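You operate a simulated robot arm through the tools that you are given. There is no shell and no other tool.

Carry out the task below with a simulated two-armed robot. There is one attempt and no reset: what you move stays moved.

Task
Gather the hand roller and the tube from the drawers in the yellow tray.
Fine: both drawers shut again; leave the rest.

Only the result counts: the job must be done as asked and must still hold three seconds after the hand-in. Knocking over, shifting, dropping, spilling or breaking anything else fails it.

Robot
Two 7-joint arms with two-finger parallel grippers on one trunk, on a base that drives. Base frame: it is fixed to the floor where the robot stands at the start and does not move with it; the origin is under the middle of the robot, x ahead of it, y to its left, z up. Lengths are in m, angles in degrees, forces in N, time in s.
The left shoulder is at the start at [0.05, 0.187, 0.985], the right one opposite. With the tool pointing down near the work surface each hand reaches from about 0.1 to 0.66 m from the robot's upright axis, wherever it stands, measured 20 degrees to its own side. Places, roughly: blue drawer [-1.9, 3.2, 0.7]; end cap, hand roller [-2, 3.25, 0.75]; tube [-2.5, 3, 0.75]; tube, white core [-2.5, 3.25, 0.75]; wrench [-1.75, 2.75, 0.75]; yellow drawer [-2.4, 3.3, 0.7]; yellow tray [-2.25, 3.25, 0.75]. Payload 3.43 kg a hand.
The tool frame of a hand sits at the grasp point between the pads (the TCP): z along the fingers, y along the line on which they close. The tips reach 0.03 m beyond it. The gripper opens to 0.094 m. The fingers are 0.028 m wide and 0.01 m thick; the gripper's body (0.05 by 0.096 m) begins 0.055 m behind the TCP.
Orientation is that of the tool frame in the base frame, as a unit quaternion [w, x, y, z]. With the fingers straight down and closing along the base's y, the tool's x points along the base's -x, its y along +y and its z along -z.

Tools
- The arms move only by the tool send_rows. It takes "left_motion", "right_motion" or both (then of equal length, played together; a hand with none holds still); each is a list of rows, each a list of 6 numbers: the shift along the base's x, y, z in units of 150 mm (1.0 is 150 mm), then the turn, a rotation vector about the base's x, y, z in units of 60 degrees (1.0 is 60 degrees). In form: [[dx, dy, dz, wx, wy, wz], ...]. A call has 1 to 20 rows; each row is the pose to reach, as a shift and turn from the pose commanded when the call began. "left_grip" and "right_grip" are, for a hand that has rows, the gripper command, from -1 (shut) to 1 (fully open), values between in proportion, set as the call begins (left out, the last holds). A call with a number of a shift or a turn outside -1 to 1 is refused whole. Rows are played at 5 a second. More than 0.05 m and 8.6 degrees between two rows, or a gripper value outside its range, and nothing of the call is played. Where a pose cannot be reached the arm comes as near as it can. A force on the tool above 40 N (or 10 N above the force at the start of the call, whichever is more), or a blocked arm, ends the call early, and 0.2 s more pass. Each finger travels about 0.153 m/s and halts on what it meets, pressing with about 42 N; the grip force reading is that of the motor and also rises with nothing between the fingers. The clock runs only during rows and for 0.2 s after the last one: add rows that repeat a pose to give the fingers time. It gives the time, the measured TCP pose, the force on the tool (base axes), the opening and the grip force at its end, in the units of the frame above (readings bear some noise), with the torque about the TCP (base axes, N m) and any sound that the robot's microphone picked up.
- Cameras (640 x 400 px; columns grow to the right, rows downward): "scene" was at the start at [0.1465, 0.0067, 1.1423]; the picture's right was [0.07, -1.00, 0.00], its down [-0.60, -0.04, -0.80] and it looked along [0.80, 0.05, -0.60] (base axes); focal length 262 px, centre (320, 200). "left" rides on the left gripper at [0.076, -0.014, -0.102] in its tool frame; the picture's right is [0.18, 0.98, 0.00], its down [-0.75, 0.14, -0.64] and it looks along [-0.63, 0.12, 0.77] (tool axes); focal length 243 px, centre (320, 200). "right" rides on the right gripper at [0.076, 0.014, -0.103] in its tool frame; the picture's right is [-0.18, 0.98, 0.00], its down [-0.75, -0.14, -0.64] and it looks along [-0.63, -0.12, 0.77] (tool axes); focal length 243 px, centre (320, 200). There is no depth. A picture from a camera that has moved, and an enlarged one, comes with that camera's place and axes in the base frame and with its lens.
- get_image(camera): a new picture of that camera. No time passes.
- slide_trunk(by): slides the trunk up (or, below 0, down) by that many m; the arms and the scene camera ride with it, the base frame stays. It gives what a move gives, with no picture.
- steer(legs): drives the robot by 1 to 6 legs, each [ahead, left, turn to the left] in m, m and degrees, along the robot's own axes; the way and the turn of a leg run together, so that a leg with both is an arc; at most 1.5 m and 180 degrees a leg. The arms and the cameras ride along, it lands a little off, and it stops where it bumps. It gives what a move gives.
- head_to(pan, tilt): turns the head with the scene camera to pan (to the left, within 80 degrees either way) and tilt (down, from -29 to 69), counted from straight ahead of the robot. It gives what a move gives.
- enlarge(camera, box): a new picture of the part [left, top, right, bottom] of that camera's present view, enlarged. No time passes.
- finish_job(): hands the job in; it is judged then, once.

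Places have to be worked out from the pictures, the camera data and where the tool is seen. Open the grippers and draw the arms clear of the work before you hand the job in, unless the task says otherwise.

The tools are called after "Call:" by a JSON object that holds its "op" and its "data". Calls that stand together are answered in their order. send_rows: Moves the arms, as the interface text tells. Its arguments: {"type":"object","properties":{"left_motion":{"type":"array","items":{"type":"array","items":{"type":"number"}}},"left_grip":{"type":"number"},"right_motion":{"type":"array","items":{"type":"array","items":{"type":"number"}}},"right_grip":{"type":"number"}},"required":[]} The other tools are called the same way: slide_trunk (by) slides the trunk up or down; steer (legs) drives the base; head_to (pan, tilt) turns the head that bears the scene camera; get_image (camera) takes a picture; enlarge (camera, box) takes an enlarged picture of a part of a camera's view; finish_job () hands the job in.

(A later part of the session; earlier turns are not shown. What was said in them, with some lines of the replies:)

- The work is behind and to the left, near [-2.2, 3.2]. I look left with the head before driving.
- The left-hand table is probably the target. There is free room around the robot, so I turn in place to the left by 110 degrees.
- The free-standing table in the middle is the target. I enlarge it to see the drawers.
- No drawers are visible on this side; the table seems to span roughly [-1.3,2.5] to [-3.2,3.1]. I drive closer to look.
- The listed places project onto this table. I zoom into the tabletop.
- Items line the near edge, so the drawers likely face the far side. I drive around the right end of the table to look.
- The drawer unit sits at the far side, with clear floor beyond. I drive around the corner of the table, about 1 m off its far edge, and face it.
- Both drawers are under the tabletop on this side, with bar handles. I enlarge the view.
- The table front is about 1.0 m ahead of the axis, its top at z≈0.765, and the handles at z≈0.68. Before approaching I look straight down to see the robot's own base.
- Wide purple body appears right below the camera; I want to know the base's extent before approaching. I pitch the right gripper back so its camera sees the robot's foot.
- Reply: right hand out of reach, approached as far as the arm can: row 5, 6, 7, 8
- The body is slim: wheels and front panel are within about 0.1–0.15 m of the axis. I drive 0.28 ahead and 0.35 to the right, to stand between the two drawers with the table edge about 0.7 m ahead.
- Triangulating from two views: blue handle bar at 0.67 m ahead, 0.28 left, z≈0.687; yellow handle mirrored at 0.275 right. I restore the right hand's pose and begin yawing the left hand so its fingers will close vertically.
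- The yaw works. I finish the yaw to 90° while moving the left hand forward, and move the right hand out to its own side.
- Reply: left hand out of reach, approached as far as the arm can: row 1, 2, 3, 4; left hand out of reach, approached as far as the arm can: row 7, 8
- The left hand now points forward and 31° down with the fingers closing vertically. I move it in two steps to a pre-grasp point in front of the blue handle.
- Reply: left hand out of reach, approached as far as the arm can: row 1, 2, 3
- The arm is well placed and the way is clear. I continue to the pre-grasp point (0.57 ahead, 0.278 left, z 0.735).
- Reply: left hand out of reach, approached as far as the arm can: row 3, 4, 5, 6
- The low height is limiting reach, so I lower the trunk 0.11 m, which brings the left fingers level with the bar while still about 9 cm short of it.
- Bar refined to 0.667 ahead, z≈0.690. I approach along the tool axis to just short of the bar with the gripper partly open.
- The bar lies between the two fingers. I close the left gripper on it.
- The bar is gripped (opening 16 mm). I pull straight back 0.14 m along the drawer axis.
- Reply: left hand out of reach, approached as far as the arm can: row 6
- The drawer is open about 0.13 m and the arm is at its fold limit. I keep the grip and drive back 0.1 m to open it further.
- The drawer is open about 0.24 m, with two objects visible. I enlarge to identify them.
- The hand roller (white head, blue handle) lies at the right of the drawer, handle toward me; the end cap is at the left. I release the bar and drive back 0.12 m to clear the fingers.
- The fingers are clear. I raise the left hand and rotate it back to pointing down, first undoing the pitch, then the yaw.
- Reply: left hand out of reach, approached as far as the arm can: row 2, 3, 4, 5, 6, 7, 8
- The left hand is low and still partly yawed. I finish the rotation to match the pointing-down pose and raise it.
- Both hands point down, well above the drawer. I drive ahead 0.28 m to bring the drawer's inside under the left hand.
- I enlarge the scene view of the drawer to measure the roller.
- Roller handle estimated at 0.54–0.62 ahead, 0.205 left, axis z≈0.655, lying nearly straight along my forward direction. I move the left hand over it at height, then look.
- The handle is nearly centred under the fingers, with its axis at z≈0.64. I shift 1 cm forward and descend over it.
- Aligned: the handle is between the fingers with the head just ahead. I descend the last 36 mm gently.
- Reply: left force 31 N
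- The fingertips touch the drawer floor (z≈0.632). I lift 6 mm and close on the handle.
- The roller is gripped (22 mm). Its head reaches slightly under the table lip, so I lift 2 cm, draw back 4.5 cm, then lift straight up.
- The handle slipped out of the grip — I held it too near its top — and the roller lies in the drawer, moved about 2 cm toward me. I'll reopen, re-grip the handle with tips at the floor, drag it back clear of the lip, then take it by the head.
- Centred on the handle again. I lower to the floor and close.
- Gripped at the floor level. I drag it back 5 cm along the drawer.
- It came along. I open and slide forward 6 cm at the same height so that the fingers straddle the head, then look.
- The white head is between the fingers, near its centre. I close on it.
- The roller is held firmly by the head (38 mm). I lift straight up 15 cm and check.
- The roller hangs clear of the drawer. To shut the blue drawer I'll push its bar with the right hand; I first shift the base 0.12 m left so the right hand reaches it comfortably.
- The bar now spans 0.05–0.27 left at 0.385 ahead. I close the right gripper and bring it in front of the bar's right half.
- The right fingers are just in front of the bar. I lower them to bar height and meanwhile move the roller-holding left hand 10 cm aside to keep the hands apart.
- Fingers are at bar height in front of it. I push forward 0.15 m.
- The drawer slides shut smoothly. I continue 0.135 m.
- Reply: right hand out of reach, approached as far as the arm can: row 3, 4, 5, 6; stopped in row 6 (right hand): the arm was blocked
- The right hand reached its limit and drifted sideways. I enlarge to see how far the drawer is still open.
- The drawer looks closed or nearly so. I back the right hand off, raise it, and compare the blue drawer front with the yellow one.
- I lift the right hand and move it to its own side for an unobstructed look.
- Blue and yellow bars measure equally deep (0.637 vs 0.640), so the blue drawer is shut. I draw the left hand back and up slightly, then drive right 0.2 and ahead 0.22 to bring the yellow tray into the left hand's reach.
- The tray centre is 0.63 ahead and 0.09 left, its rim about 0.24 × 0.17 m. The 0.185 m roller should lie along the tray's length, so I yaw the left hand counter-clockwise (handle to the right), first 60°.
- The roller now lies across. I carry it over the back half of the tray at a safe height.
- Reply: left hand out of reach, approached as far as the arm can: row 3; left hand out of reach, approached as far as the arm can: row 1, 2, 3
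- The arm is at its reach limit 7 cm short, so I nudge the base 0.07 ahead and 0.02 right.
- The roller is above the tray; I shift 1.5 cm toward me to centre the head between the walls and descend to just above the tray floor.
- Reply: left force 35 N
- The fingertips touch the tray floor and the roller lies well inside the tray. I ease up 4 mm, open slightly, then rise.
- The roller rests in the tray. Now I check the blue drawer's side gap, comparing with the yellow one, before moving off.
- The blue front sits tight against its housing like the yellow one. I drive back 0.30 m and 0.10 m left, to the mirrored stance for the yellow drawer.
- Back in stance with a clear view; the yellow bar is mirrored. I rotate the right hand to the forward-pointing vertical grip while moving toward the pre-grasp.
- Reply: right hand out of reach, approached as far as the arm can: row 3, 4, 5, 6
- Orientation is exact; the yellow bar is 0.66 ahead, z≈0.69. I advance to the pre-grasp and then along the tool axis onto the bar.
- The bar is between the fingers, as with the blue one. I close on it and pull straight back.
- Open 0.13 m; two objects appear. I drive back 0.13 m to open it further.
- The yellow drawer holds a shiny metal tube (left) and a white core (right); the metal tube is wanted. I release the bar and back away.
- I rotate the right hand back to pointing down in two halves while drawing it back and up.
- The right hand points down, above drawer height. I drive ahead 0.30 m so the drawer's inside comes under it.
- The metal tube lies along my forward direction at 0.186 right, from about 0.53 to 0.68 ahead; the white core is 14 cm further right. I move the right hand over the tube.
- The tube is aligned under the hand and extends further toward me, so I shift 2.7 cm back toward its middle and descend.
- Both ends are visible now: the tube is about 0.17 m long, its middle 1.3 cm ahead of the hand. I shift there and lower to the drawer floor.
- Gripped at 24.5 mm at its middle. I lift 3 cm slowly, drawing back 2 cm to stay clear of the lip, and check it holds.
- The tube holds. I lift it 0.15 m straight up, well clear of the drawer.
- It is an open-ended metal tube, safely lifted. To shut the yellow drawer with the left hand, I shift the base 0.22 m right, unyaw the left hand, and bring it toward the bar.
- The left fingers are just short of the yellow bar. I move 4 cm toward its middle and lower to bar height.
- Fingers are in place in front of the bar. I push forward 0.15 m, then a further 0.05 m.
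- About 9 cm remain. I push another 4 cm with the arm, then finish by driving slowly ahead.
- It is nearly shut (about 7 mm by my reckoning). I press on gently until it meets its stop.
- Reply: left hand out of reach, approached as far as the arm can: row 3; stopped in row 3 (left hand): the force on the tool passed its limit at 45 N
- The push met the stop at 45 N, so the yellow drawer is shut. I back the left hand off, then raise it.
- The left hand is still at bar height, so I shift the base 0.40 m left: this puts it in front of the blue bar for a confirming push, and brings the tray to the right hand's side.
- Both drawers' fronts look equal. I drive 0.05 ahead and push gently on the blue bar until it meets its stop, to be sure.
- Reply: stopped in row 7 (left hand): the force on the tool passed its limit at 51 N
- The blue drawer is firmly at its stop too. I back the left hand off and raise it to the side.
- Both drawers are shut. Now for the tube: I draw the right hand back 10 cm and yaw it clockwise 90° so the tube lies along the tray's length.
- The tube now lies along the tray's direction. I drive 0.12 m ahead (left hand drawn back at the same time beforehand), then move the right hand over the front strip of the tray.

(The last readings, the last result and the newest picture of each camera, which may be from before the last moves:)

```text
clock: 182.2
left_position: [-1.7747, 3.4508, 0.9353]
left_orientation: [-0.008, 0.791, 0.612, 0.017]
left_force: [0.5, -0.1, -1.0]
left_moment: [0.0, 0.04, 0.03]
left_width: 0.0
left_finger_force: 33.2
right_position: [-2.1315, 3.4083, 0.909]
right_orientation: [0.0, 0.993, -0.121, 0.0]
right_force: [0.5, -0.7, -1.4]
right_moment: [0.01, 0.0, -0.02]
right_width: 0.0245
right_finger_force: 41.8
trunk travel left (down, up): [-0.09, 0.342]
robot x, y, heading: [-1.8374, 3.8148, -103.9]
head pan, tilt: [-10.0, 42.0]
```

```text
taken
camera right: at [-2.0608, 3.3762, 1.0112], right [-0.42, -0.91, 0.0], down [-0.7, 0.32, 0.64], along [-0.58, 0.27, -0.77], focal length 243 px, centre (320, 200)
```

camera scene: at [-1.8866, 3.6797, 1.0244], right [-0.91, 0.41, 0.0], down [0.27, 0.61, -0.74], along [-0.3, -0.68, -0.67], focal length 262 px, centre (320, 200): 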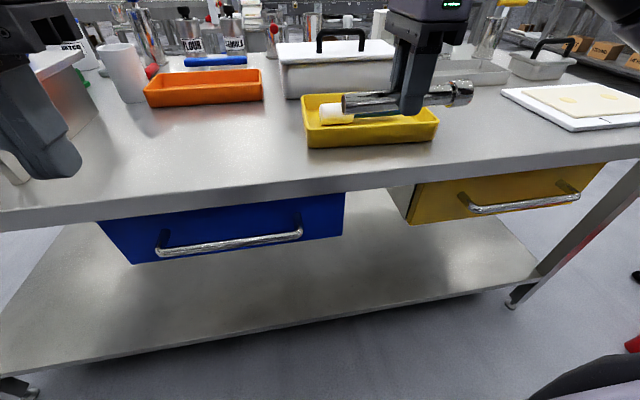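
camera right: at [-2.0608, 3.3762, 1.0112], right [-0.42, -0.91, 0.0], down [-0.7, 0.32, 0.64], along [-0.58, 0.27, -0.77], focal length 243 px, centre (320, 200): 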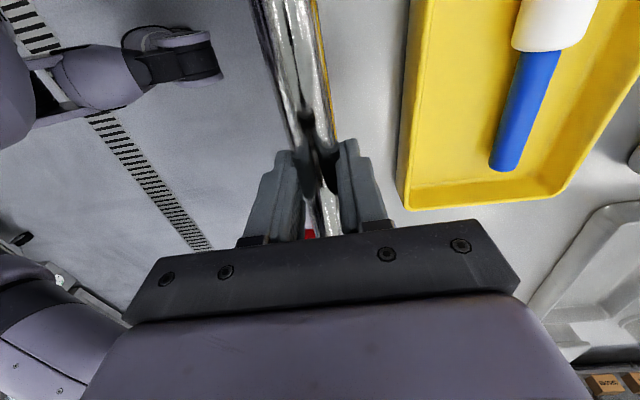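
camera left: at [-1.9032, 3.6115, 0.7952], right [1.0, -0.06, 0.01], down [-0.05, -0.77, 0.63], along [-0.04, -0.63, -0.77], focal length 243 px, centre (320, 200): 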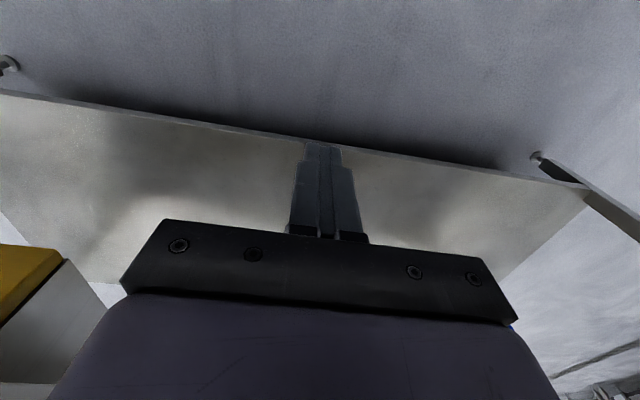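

Clear view of the tray: the front strip between the roller and the near wall is about 6 cm wide. I move the right hand to its centreline, [-2.161, 3.291].

Call:
{"op": "send_rows", "data": {"right_motion": [[-0.067, -0.261, 0, 0, 0, 0], [-0.133, -0.522, 0, 0, 0, 0], [-0.2, -0.783, 0, 0, 0, 0], [-0.2, -0.783, 0, 0, 0, 0]]}}

Call:
{"op": "get_image", "data": {"camera": "right"}}

Call:
{"op": "enlarge", "data": {"camera": "scene", "box": [270, 40, 490, 180]}}

```text
clock: 183.2
left_position: [-1.7741, 3.4519, 0.9368]
left_orientation: [-0.008, 0.79, 0.612, 0.016]
left_force: [0.1, -0.5, 0.1]
left_moment: [0.01, -0.01, -0.01]
left_width: 0.0
left_finger_force: 33.0
right_position: [-2.1615, 3.2898, 0.9085]
right_orientation: [0.001, 0.993, -0.12, -0.001]
right_force: [1.4, 0.0, -2.6]
right_moment: [-0.02, -0.03, -0.01]
right_width: 0.0243
right_finger_force: 42.1
trunk travel left (down, up): [-0.09, 0.342]
robot x, y, heading: [-1.8445, 3.8119, -104.0]
head pan, tilt: [-10.0, 42.0]
```

```text
taken
camera right: at [-2.0907, 3.2584, 1.0107], right [-0.42, -0.91, 0.0], down [-0.7, 0.32, 0.64], along [-0.59, 0.27, -0.77], focal length 243 px, centre (320, 200)
```

right: 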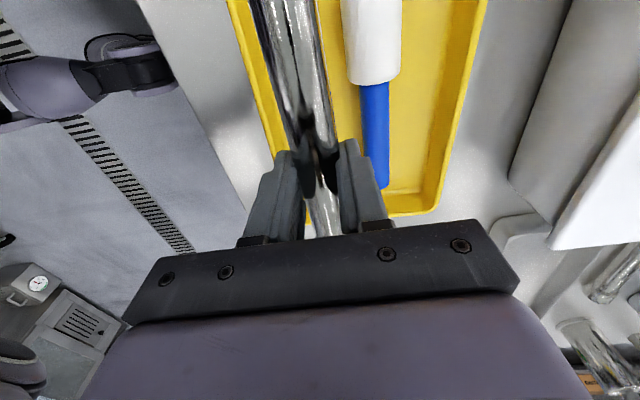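

```text
2.86 times, centred on (380, 110) of scene
camera zoom: at [-1.8865, 3.6796, 1.0244], right [-0.91, 0.41, 0.0], down [0.27, 0.61, -0.74], along [-0.3, -0.68, -0.67], focal length 748 px, centre (149, 457)
```

zoom: 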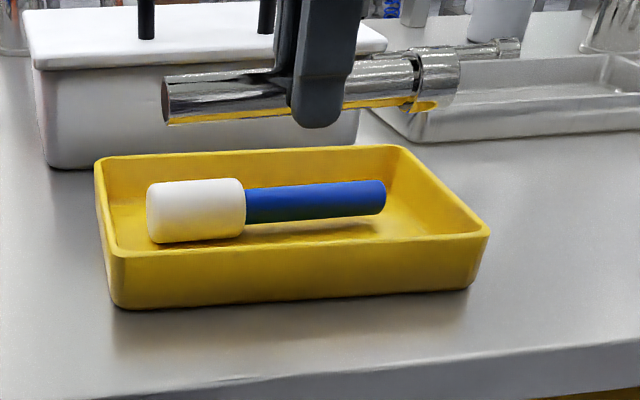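

The tube is centred over the tray's front strip. I descend 8 cm and check.

Call:
{"op": "send_rows", "data": {"right_motion": [[0, 0, -0.15, 0, 0, 0], [0, 0, -0.3, 0, 0, 0], [0, 0, -0.42, 0, 0, 0], [0, 0, -0.5, 0, 0, 0], [0, 0, -0.5, 0, 0, 0]]}}

Call:
{"op": "get_image", "data": {"camera": "right"}}

Call:
{"op": "enlarge", "data": {"camera": "scene", "box": [270, 40, 490, 180]}}

```text
clock: 184.4
left_position: [-1.774, 3.4507, 0.9363]
left_orientation: [-0.008, 0.791, 0.612, 0.017]
left_force: [0.3, 0.6, 0.1]
left_moment: [0.05, 0.0, -0.01]
left_width: 0.0001
left_finger_force: 33.3
right_position: [-2.1608, 3.2918, 0.8332]
right_orientation: [-0.001, 0.993, -0.122, 0.0]
right_force: [0.3, -0.2, -1.7]
right_moment: [-0.05, -0.04, -0.01]
right_width: 0.0247
right_finger_force: 41.5
trunk travel left (down, up): [-0.09, 0.342]
robot x, y, heading: [-1.8429, 3.8133, -104.1]
head pan, tilt: [-10.0, 42.0]
```

```text
taken
camera right: at [-2.0909, 3.2582, 0.9362], right [-0.42, -0.91, 0.0], down [-0.7, 0.32, 0.64], along [-0.58, 0.27, -0.77], focal length 243 px, centre (320, 200)
```

right: 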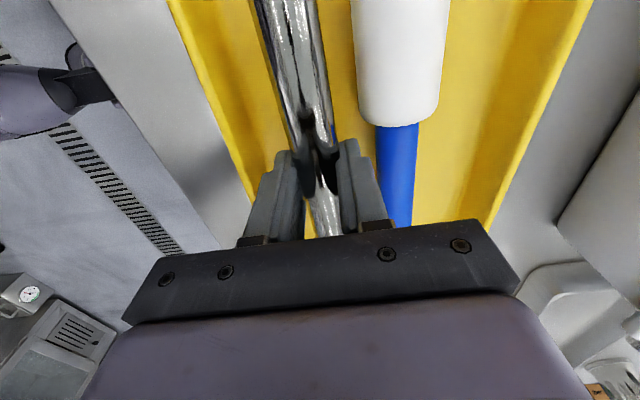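

```text
2.86 times, centred on (380, 110) of scene
camera zoom: at [-1.8867, 3.6797, 1.0244], right [-0.91, 0.41, 0.0], down [0.27, 0.61, -0.74], along [-0.3, -0.68, -0.67], focal length 748 px, centre (149, 457)
```

zoom: 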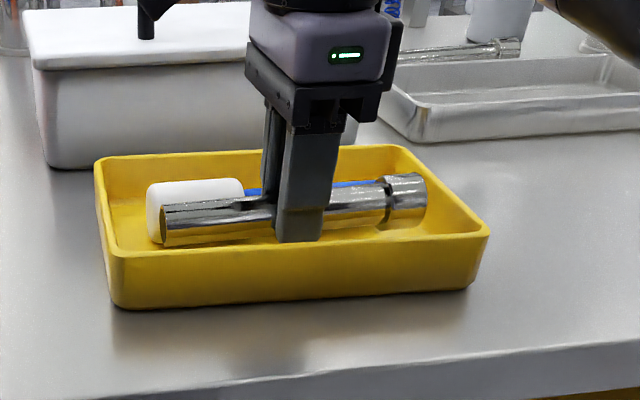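

The tube is inside the tray walls in front of the roller. I lower the last 1.4 cm.

Call:
{"op": "send_rows", "data": {"right_motion": [[0, 0, -0.04, 0, 0, 0], [0, 0, -0.07, 0, 0, 0], [0, 0, -0.1, 0, 0, 0]]}}

Call:
{"op": "enlarge", "data": {"camera": "scene", "box": [270, 40, 490, 180]}}

```text
clock: 185.2
left_position: [-1.7752, 3.4503, 0.9364]
left_orientation: [-0.008, 0.791, 0.611, 0.017]
left_force: [0.1, 0.2, -0.2]
left_moment: [0.02, 0.02, 0.0]
left_width: 0.0
left_finger_force: 32.5
right_position: [-2.1598, 3.2901, 0.8199]
right_orientation: [0.0, 0.993, -0.122, 0.0]
right_force: [0.6, 1.1, -1.7]
right_moment: [-0.01, -0.04, -0.01]
right_width: 0.0242
right_finger_force: 42.1
trunk travel left (down, up): [-0.09, 0.342]
robot x, y, heading: [-1.8393, 3.8102, -104.0]
head pan, tilt: [-10.0, 42.0]
```

```text
2.86 times, centred on (380, 110) of scene
camera zoom: at [-1.8867, 3.6797, 1.0244], right [-0.91, 0.41, 0.0], down [0.27, 0.61, -0.74], along [-0.3, -0.68, -0.67], focal length 748 px, centre (149, 457)
```

zoom: 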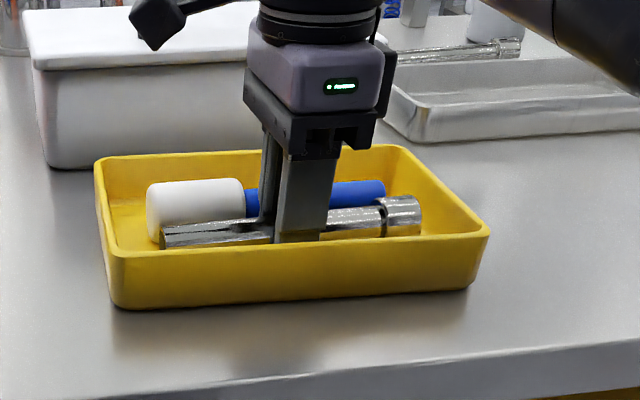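

Still no contact; I lower another 4 mm, then open the fingers slightly.

Call:
{"op": "send_rows", "data": {"right_motion": [[0, 0, -0.015, 0, 0, 0], [0, 0, -0.03, 0, 0, 0]]}}

Call:
{"op": "send_rows", "data": {"right_motion": [[0, 0, 0, 0, 0, 0], [0, 0, 0, 0, 0, 0], [0, 0, 0, 0, 0, 0]], "right_grip": -0.18}}

Call:
{"op": "get_image", "data": {"camera": "right"}}

```text
clock: 185.8
left_position: [-1.7763, 3.4504, 0.9356]
left_orientation: [-0.008, 0.791, 0.612, 0.017]
left_force: [0.0, 0.0, 0.7]
left_moment: [0.04, -0.02, -0.02]
left_width: 0.0
left_finger_force: 32.5
right_position: [-2.1606, 3.2895, 0.8151]
right_orientation: [0.002, 0.993, -0.122, -0.001]
right_force: [-0.2, -0.2, 0.7]
right_moment: [0.06, 0.06, 0.02]
right_width: 0.0242
right_finger_force: 42.0
trunk travel left (down, up): [-0.09, 0.342]
robot x, y, heading: [-1.8374, 3.8115, -104.1]
head pan, tilt: [-10.0, 42.0]
```

```text
clock: 186.6
left_position: [-1.7763, 3.4511, 0.9373]
left_orientation: [-0.008, 0.791, 0.612, 0.017]
left_force: [0.3, 0.5, 0.6]
left_moment: [0.03, -0.01, -0.01]
left_width: 0.0001
left_finger_force: 33.4
right_position: [-2.1615, 3.291, 0.8163]
right_orientation: [0.0, 0.993, -0.122, 0.0]
right_force: [0.7, -0.8, 0.0]
right_moment: [0.01, -0.02, -0.02]
right_width: 0.0386
right_finger_force: 0.1
trunk travel left (down, up): [-0.09, 0.342]
robot x, y, heading: [-1.8393, 3.8107, -104.3]
head pan, tilt: [-10.0, 42.0]
```

```text
taken
camera right: at [-2.0912, 3.2585, 0.9172], right [-0.42, -0.91, 0.0], down [-0.7, 0.32, 0.64], along [-0.58, 0.27, -0.77], focal length 243 px, centre (320, 200)
```

right: 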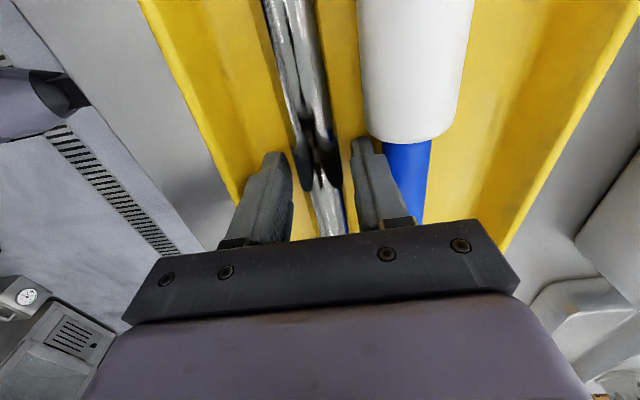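

The tube is released on the tray floor. I raise the right hand straight up and check the tray.

Call:
{"op": "send_rows", "data": {"right_motion": [[0, 0, 0.08, 0, 0, 0], [0, 0, 0.2, 0, 0, 0], [0, 0, 0.4, 0, 0, 0], [0, 0, 0.6, 0, 0, 0], [0, 0, 0.75, 0, 0, 0]]}}

Call:
{"op": "enlarge", "data": {"camera": "scene", "box": [270, 40, 490, 180]}}

Call:
{"op": "get_image", "data": {"camera": "scene"}}

```text
clock: 187.8
left_position: [-1.7751, 3.45, 0.9355]
left_orientation: [-0.008, 0.79, 0.612, 0.017]
left_force: [-0.3, 0.4, 0.0]
left_moment: [0.0, -0.01, 0.01]
left_width: 0.0
left_finger_force: 32.6
right_position: [-2.1599, 3.2958, 0.9295]
right_orientation: [0.0, 0.993, -0.121, 0.0]
right_force: [-0.4, 0.5, 0.4]
right_moment: [-0.03, -0.04, 0.0]
right_width: 0.0388
right_finger_force: 0.2
trunk travel left (down, up): [-0.09, 0.342]
robot x, y, heading: [-1.8437, 3.813, -104.0]
head pan, tilt: [-10.0, 42.0]
```

```text
2.86 times, centred on (380, 110) of scene
camera zoom: at [-1.8866, 3.6798, 1.0244], right [-0.91, 0.41, 0.0], down [0.27, 0.61, -0.74], along [-0.3, -0.68, -0.67], focal length 748 px, centre (149, 457)
```

zoom: 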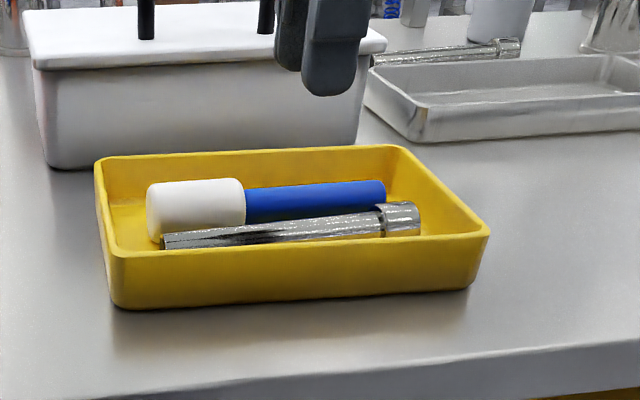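

```text
taken
camera scene: at [-1.8866, 3.6798, 1.0244], right [-0.91, 0.41, 0.0], down [0.27, 0.61, -0.74], along [-0.3, -0.68, -0.67], focal length 262 px, centre (320, 200)
```

scene: 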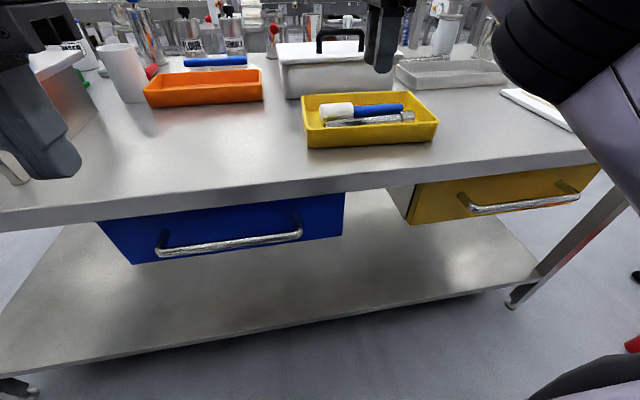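

Both the roller and the tube lie in the yellow tray and both drawers are shut. I drive back 0.4 m to clear the arms, then open both grippers.

Call:
{"op": "steer", "data": {"legs": [[-0.4, 0, 0]]}}

Call:
{"op": "send_rows", "data": {"left_motion": [[0, 0, 0, 0, 0, 0], [0, 0, 0, 0, 0, 0], [0, 0, 0, 0, 0, 0], [0, 0, 0, 0, 0, 0]], "right_motion": [[0, 0, 0, 0, 0, 0], [0, 0, 0, 0, 0, 0], [0, 0, 0, 0, 0, 0], [0, 0, 0, 0, 0, 0]], "left_grip": 1, "right_grip": 1}}

Call:
{"op": "get_image", "data": {"camera": "scene"}}

Call:
{"op": "enlarge", "data": {"camera": "scene", "box": [180, 30, 500, 230]}}

```text
clock: 190.3
left_position: [-1.6778, 3.8379, 0.938]
left_orientation: [-0.008, 0.789, 0.614, 0.018]
left_force: [-0.3, 1.1, 0.0]
left_moment: [-0.01, 0.01, 0.0]
left_width: 0.0002
left_finger_force: 33.3
right_position: [-2.0608, 3.6809, 0.9287]
right_orientation: [0.0, 0.993, -0.119, 0.0]
right_force: [0.0, 0.1, 0.2]
right_moment: [0.0, 0.03, 0.02]
right_width: 0.0385
right_finger_force: 0.0
trunk travel left (down, up): [-0.09, 0.342]
robot x, y, heading: [-1.7428, 4.1989, -103.6]
head pan, tilt: [-10.0, 42.0]
```

```text
clock: 191.3
left_position: [-1.6779, 3.8383, 0.9352]
left_orientation: [-0.007, 0.789, 0.614, 0.017]
left_force: [0.0, 0.1, -0.3]
left_moment: [0.01, 0.02, 0.0]
left_width: 0.0943
left_finger_force: 0.0
right_position: [-2.0612, 3.6807, 0.9295]
right_orientation: [0.001, 0.993, -0.119, 0.0]
right_force: [-0.2, -0.8, 0.2]
right_moment: [-0.01, 0.01, -0.03]
right_width: 0.0939
right_finger_force: 0.1
trunk travel left (down, up): [-0.09, 0.342]
robot x, y, heading: [-1.7477, 4.2011, -103.7]
head pan, tilt: [-10.0, 42.0]
```

```text
taken
camera scene: at [-1.7906, 4.0672, 1.0244], right [-0.92, 0.4, 0.0], down [0.27, 0.61, -0.74], along [-0.3, -0.68, -0.67], focal length 262 px, centre (320, 200)
```

scene: 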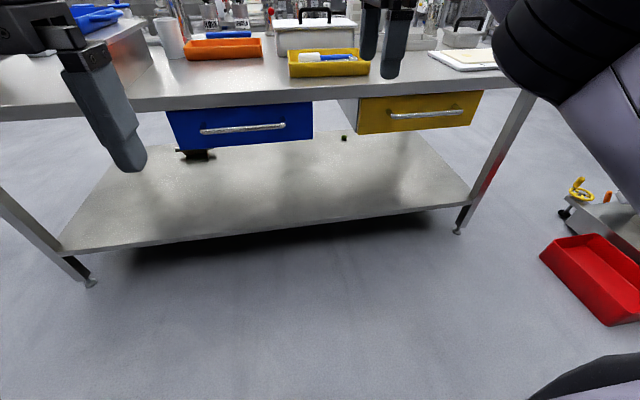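

```text
2.00 times, centred on (340, 130) of scene
camera zoom: at [-1.7906, 4.0672, 1.0244], right [-0.92, 0.4, 0.0], down [0.27, 0.61, -0.74], along [-0.3, -0.68, -0.67], focal length 524 px, centre (280, 340)
```

zoom: 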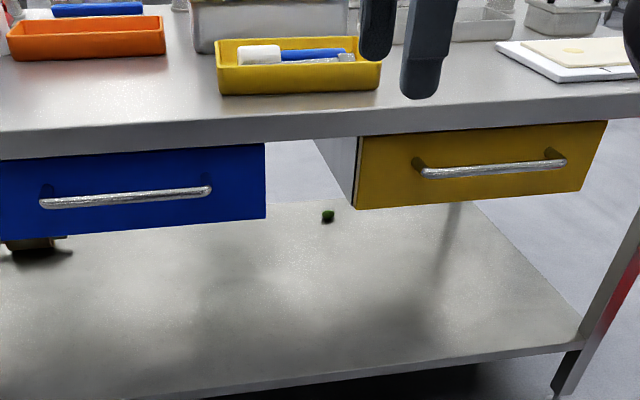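

Both drawers are shut and the tray holds the roller and the tube. The grippers are open, the arms are clear, and nothing else looks disturbed, so I hand in.

Call:
{"op": "finish_job", "data": {}}

```text
The job is handed in.
```

The hand roller and the metal tube are both in the yellow tray, and both drawers are shut again. I handed the job in with the grippers open and the arms clear of the table.

- **Hand roller:** it slipped out of my first grip and dropped back inside the blue drawer. I dragged it a few centimetres toward me, took it by the head, and laid it in the tray. It didn't look damaged.
- **Tube:** the yellow drawer held a metal tube and a white core. I took the metal one to be "the tube" and left the white core in the drawer.
- **Drawers:** I pushed each one until it met its stop. The end cap is still in the blue drawer. It may have slid a little as the drawer moved.

In the last pictures nothing else on the table looked disturbed.
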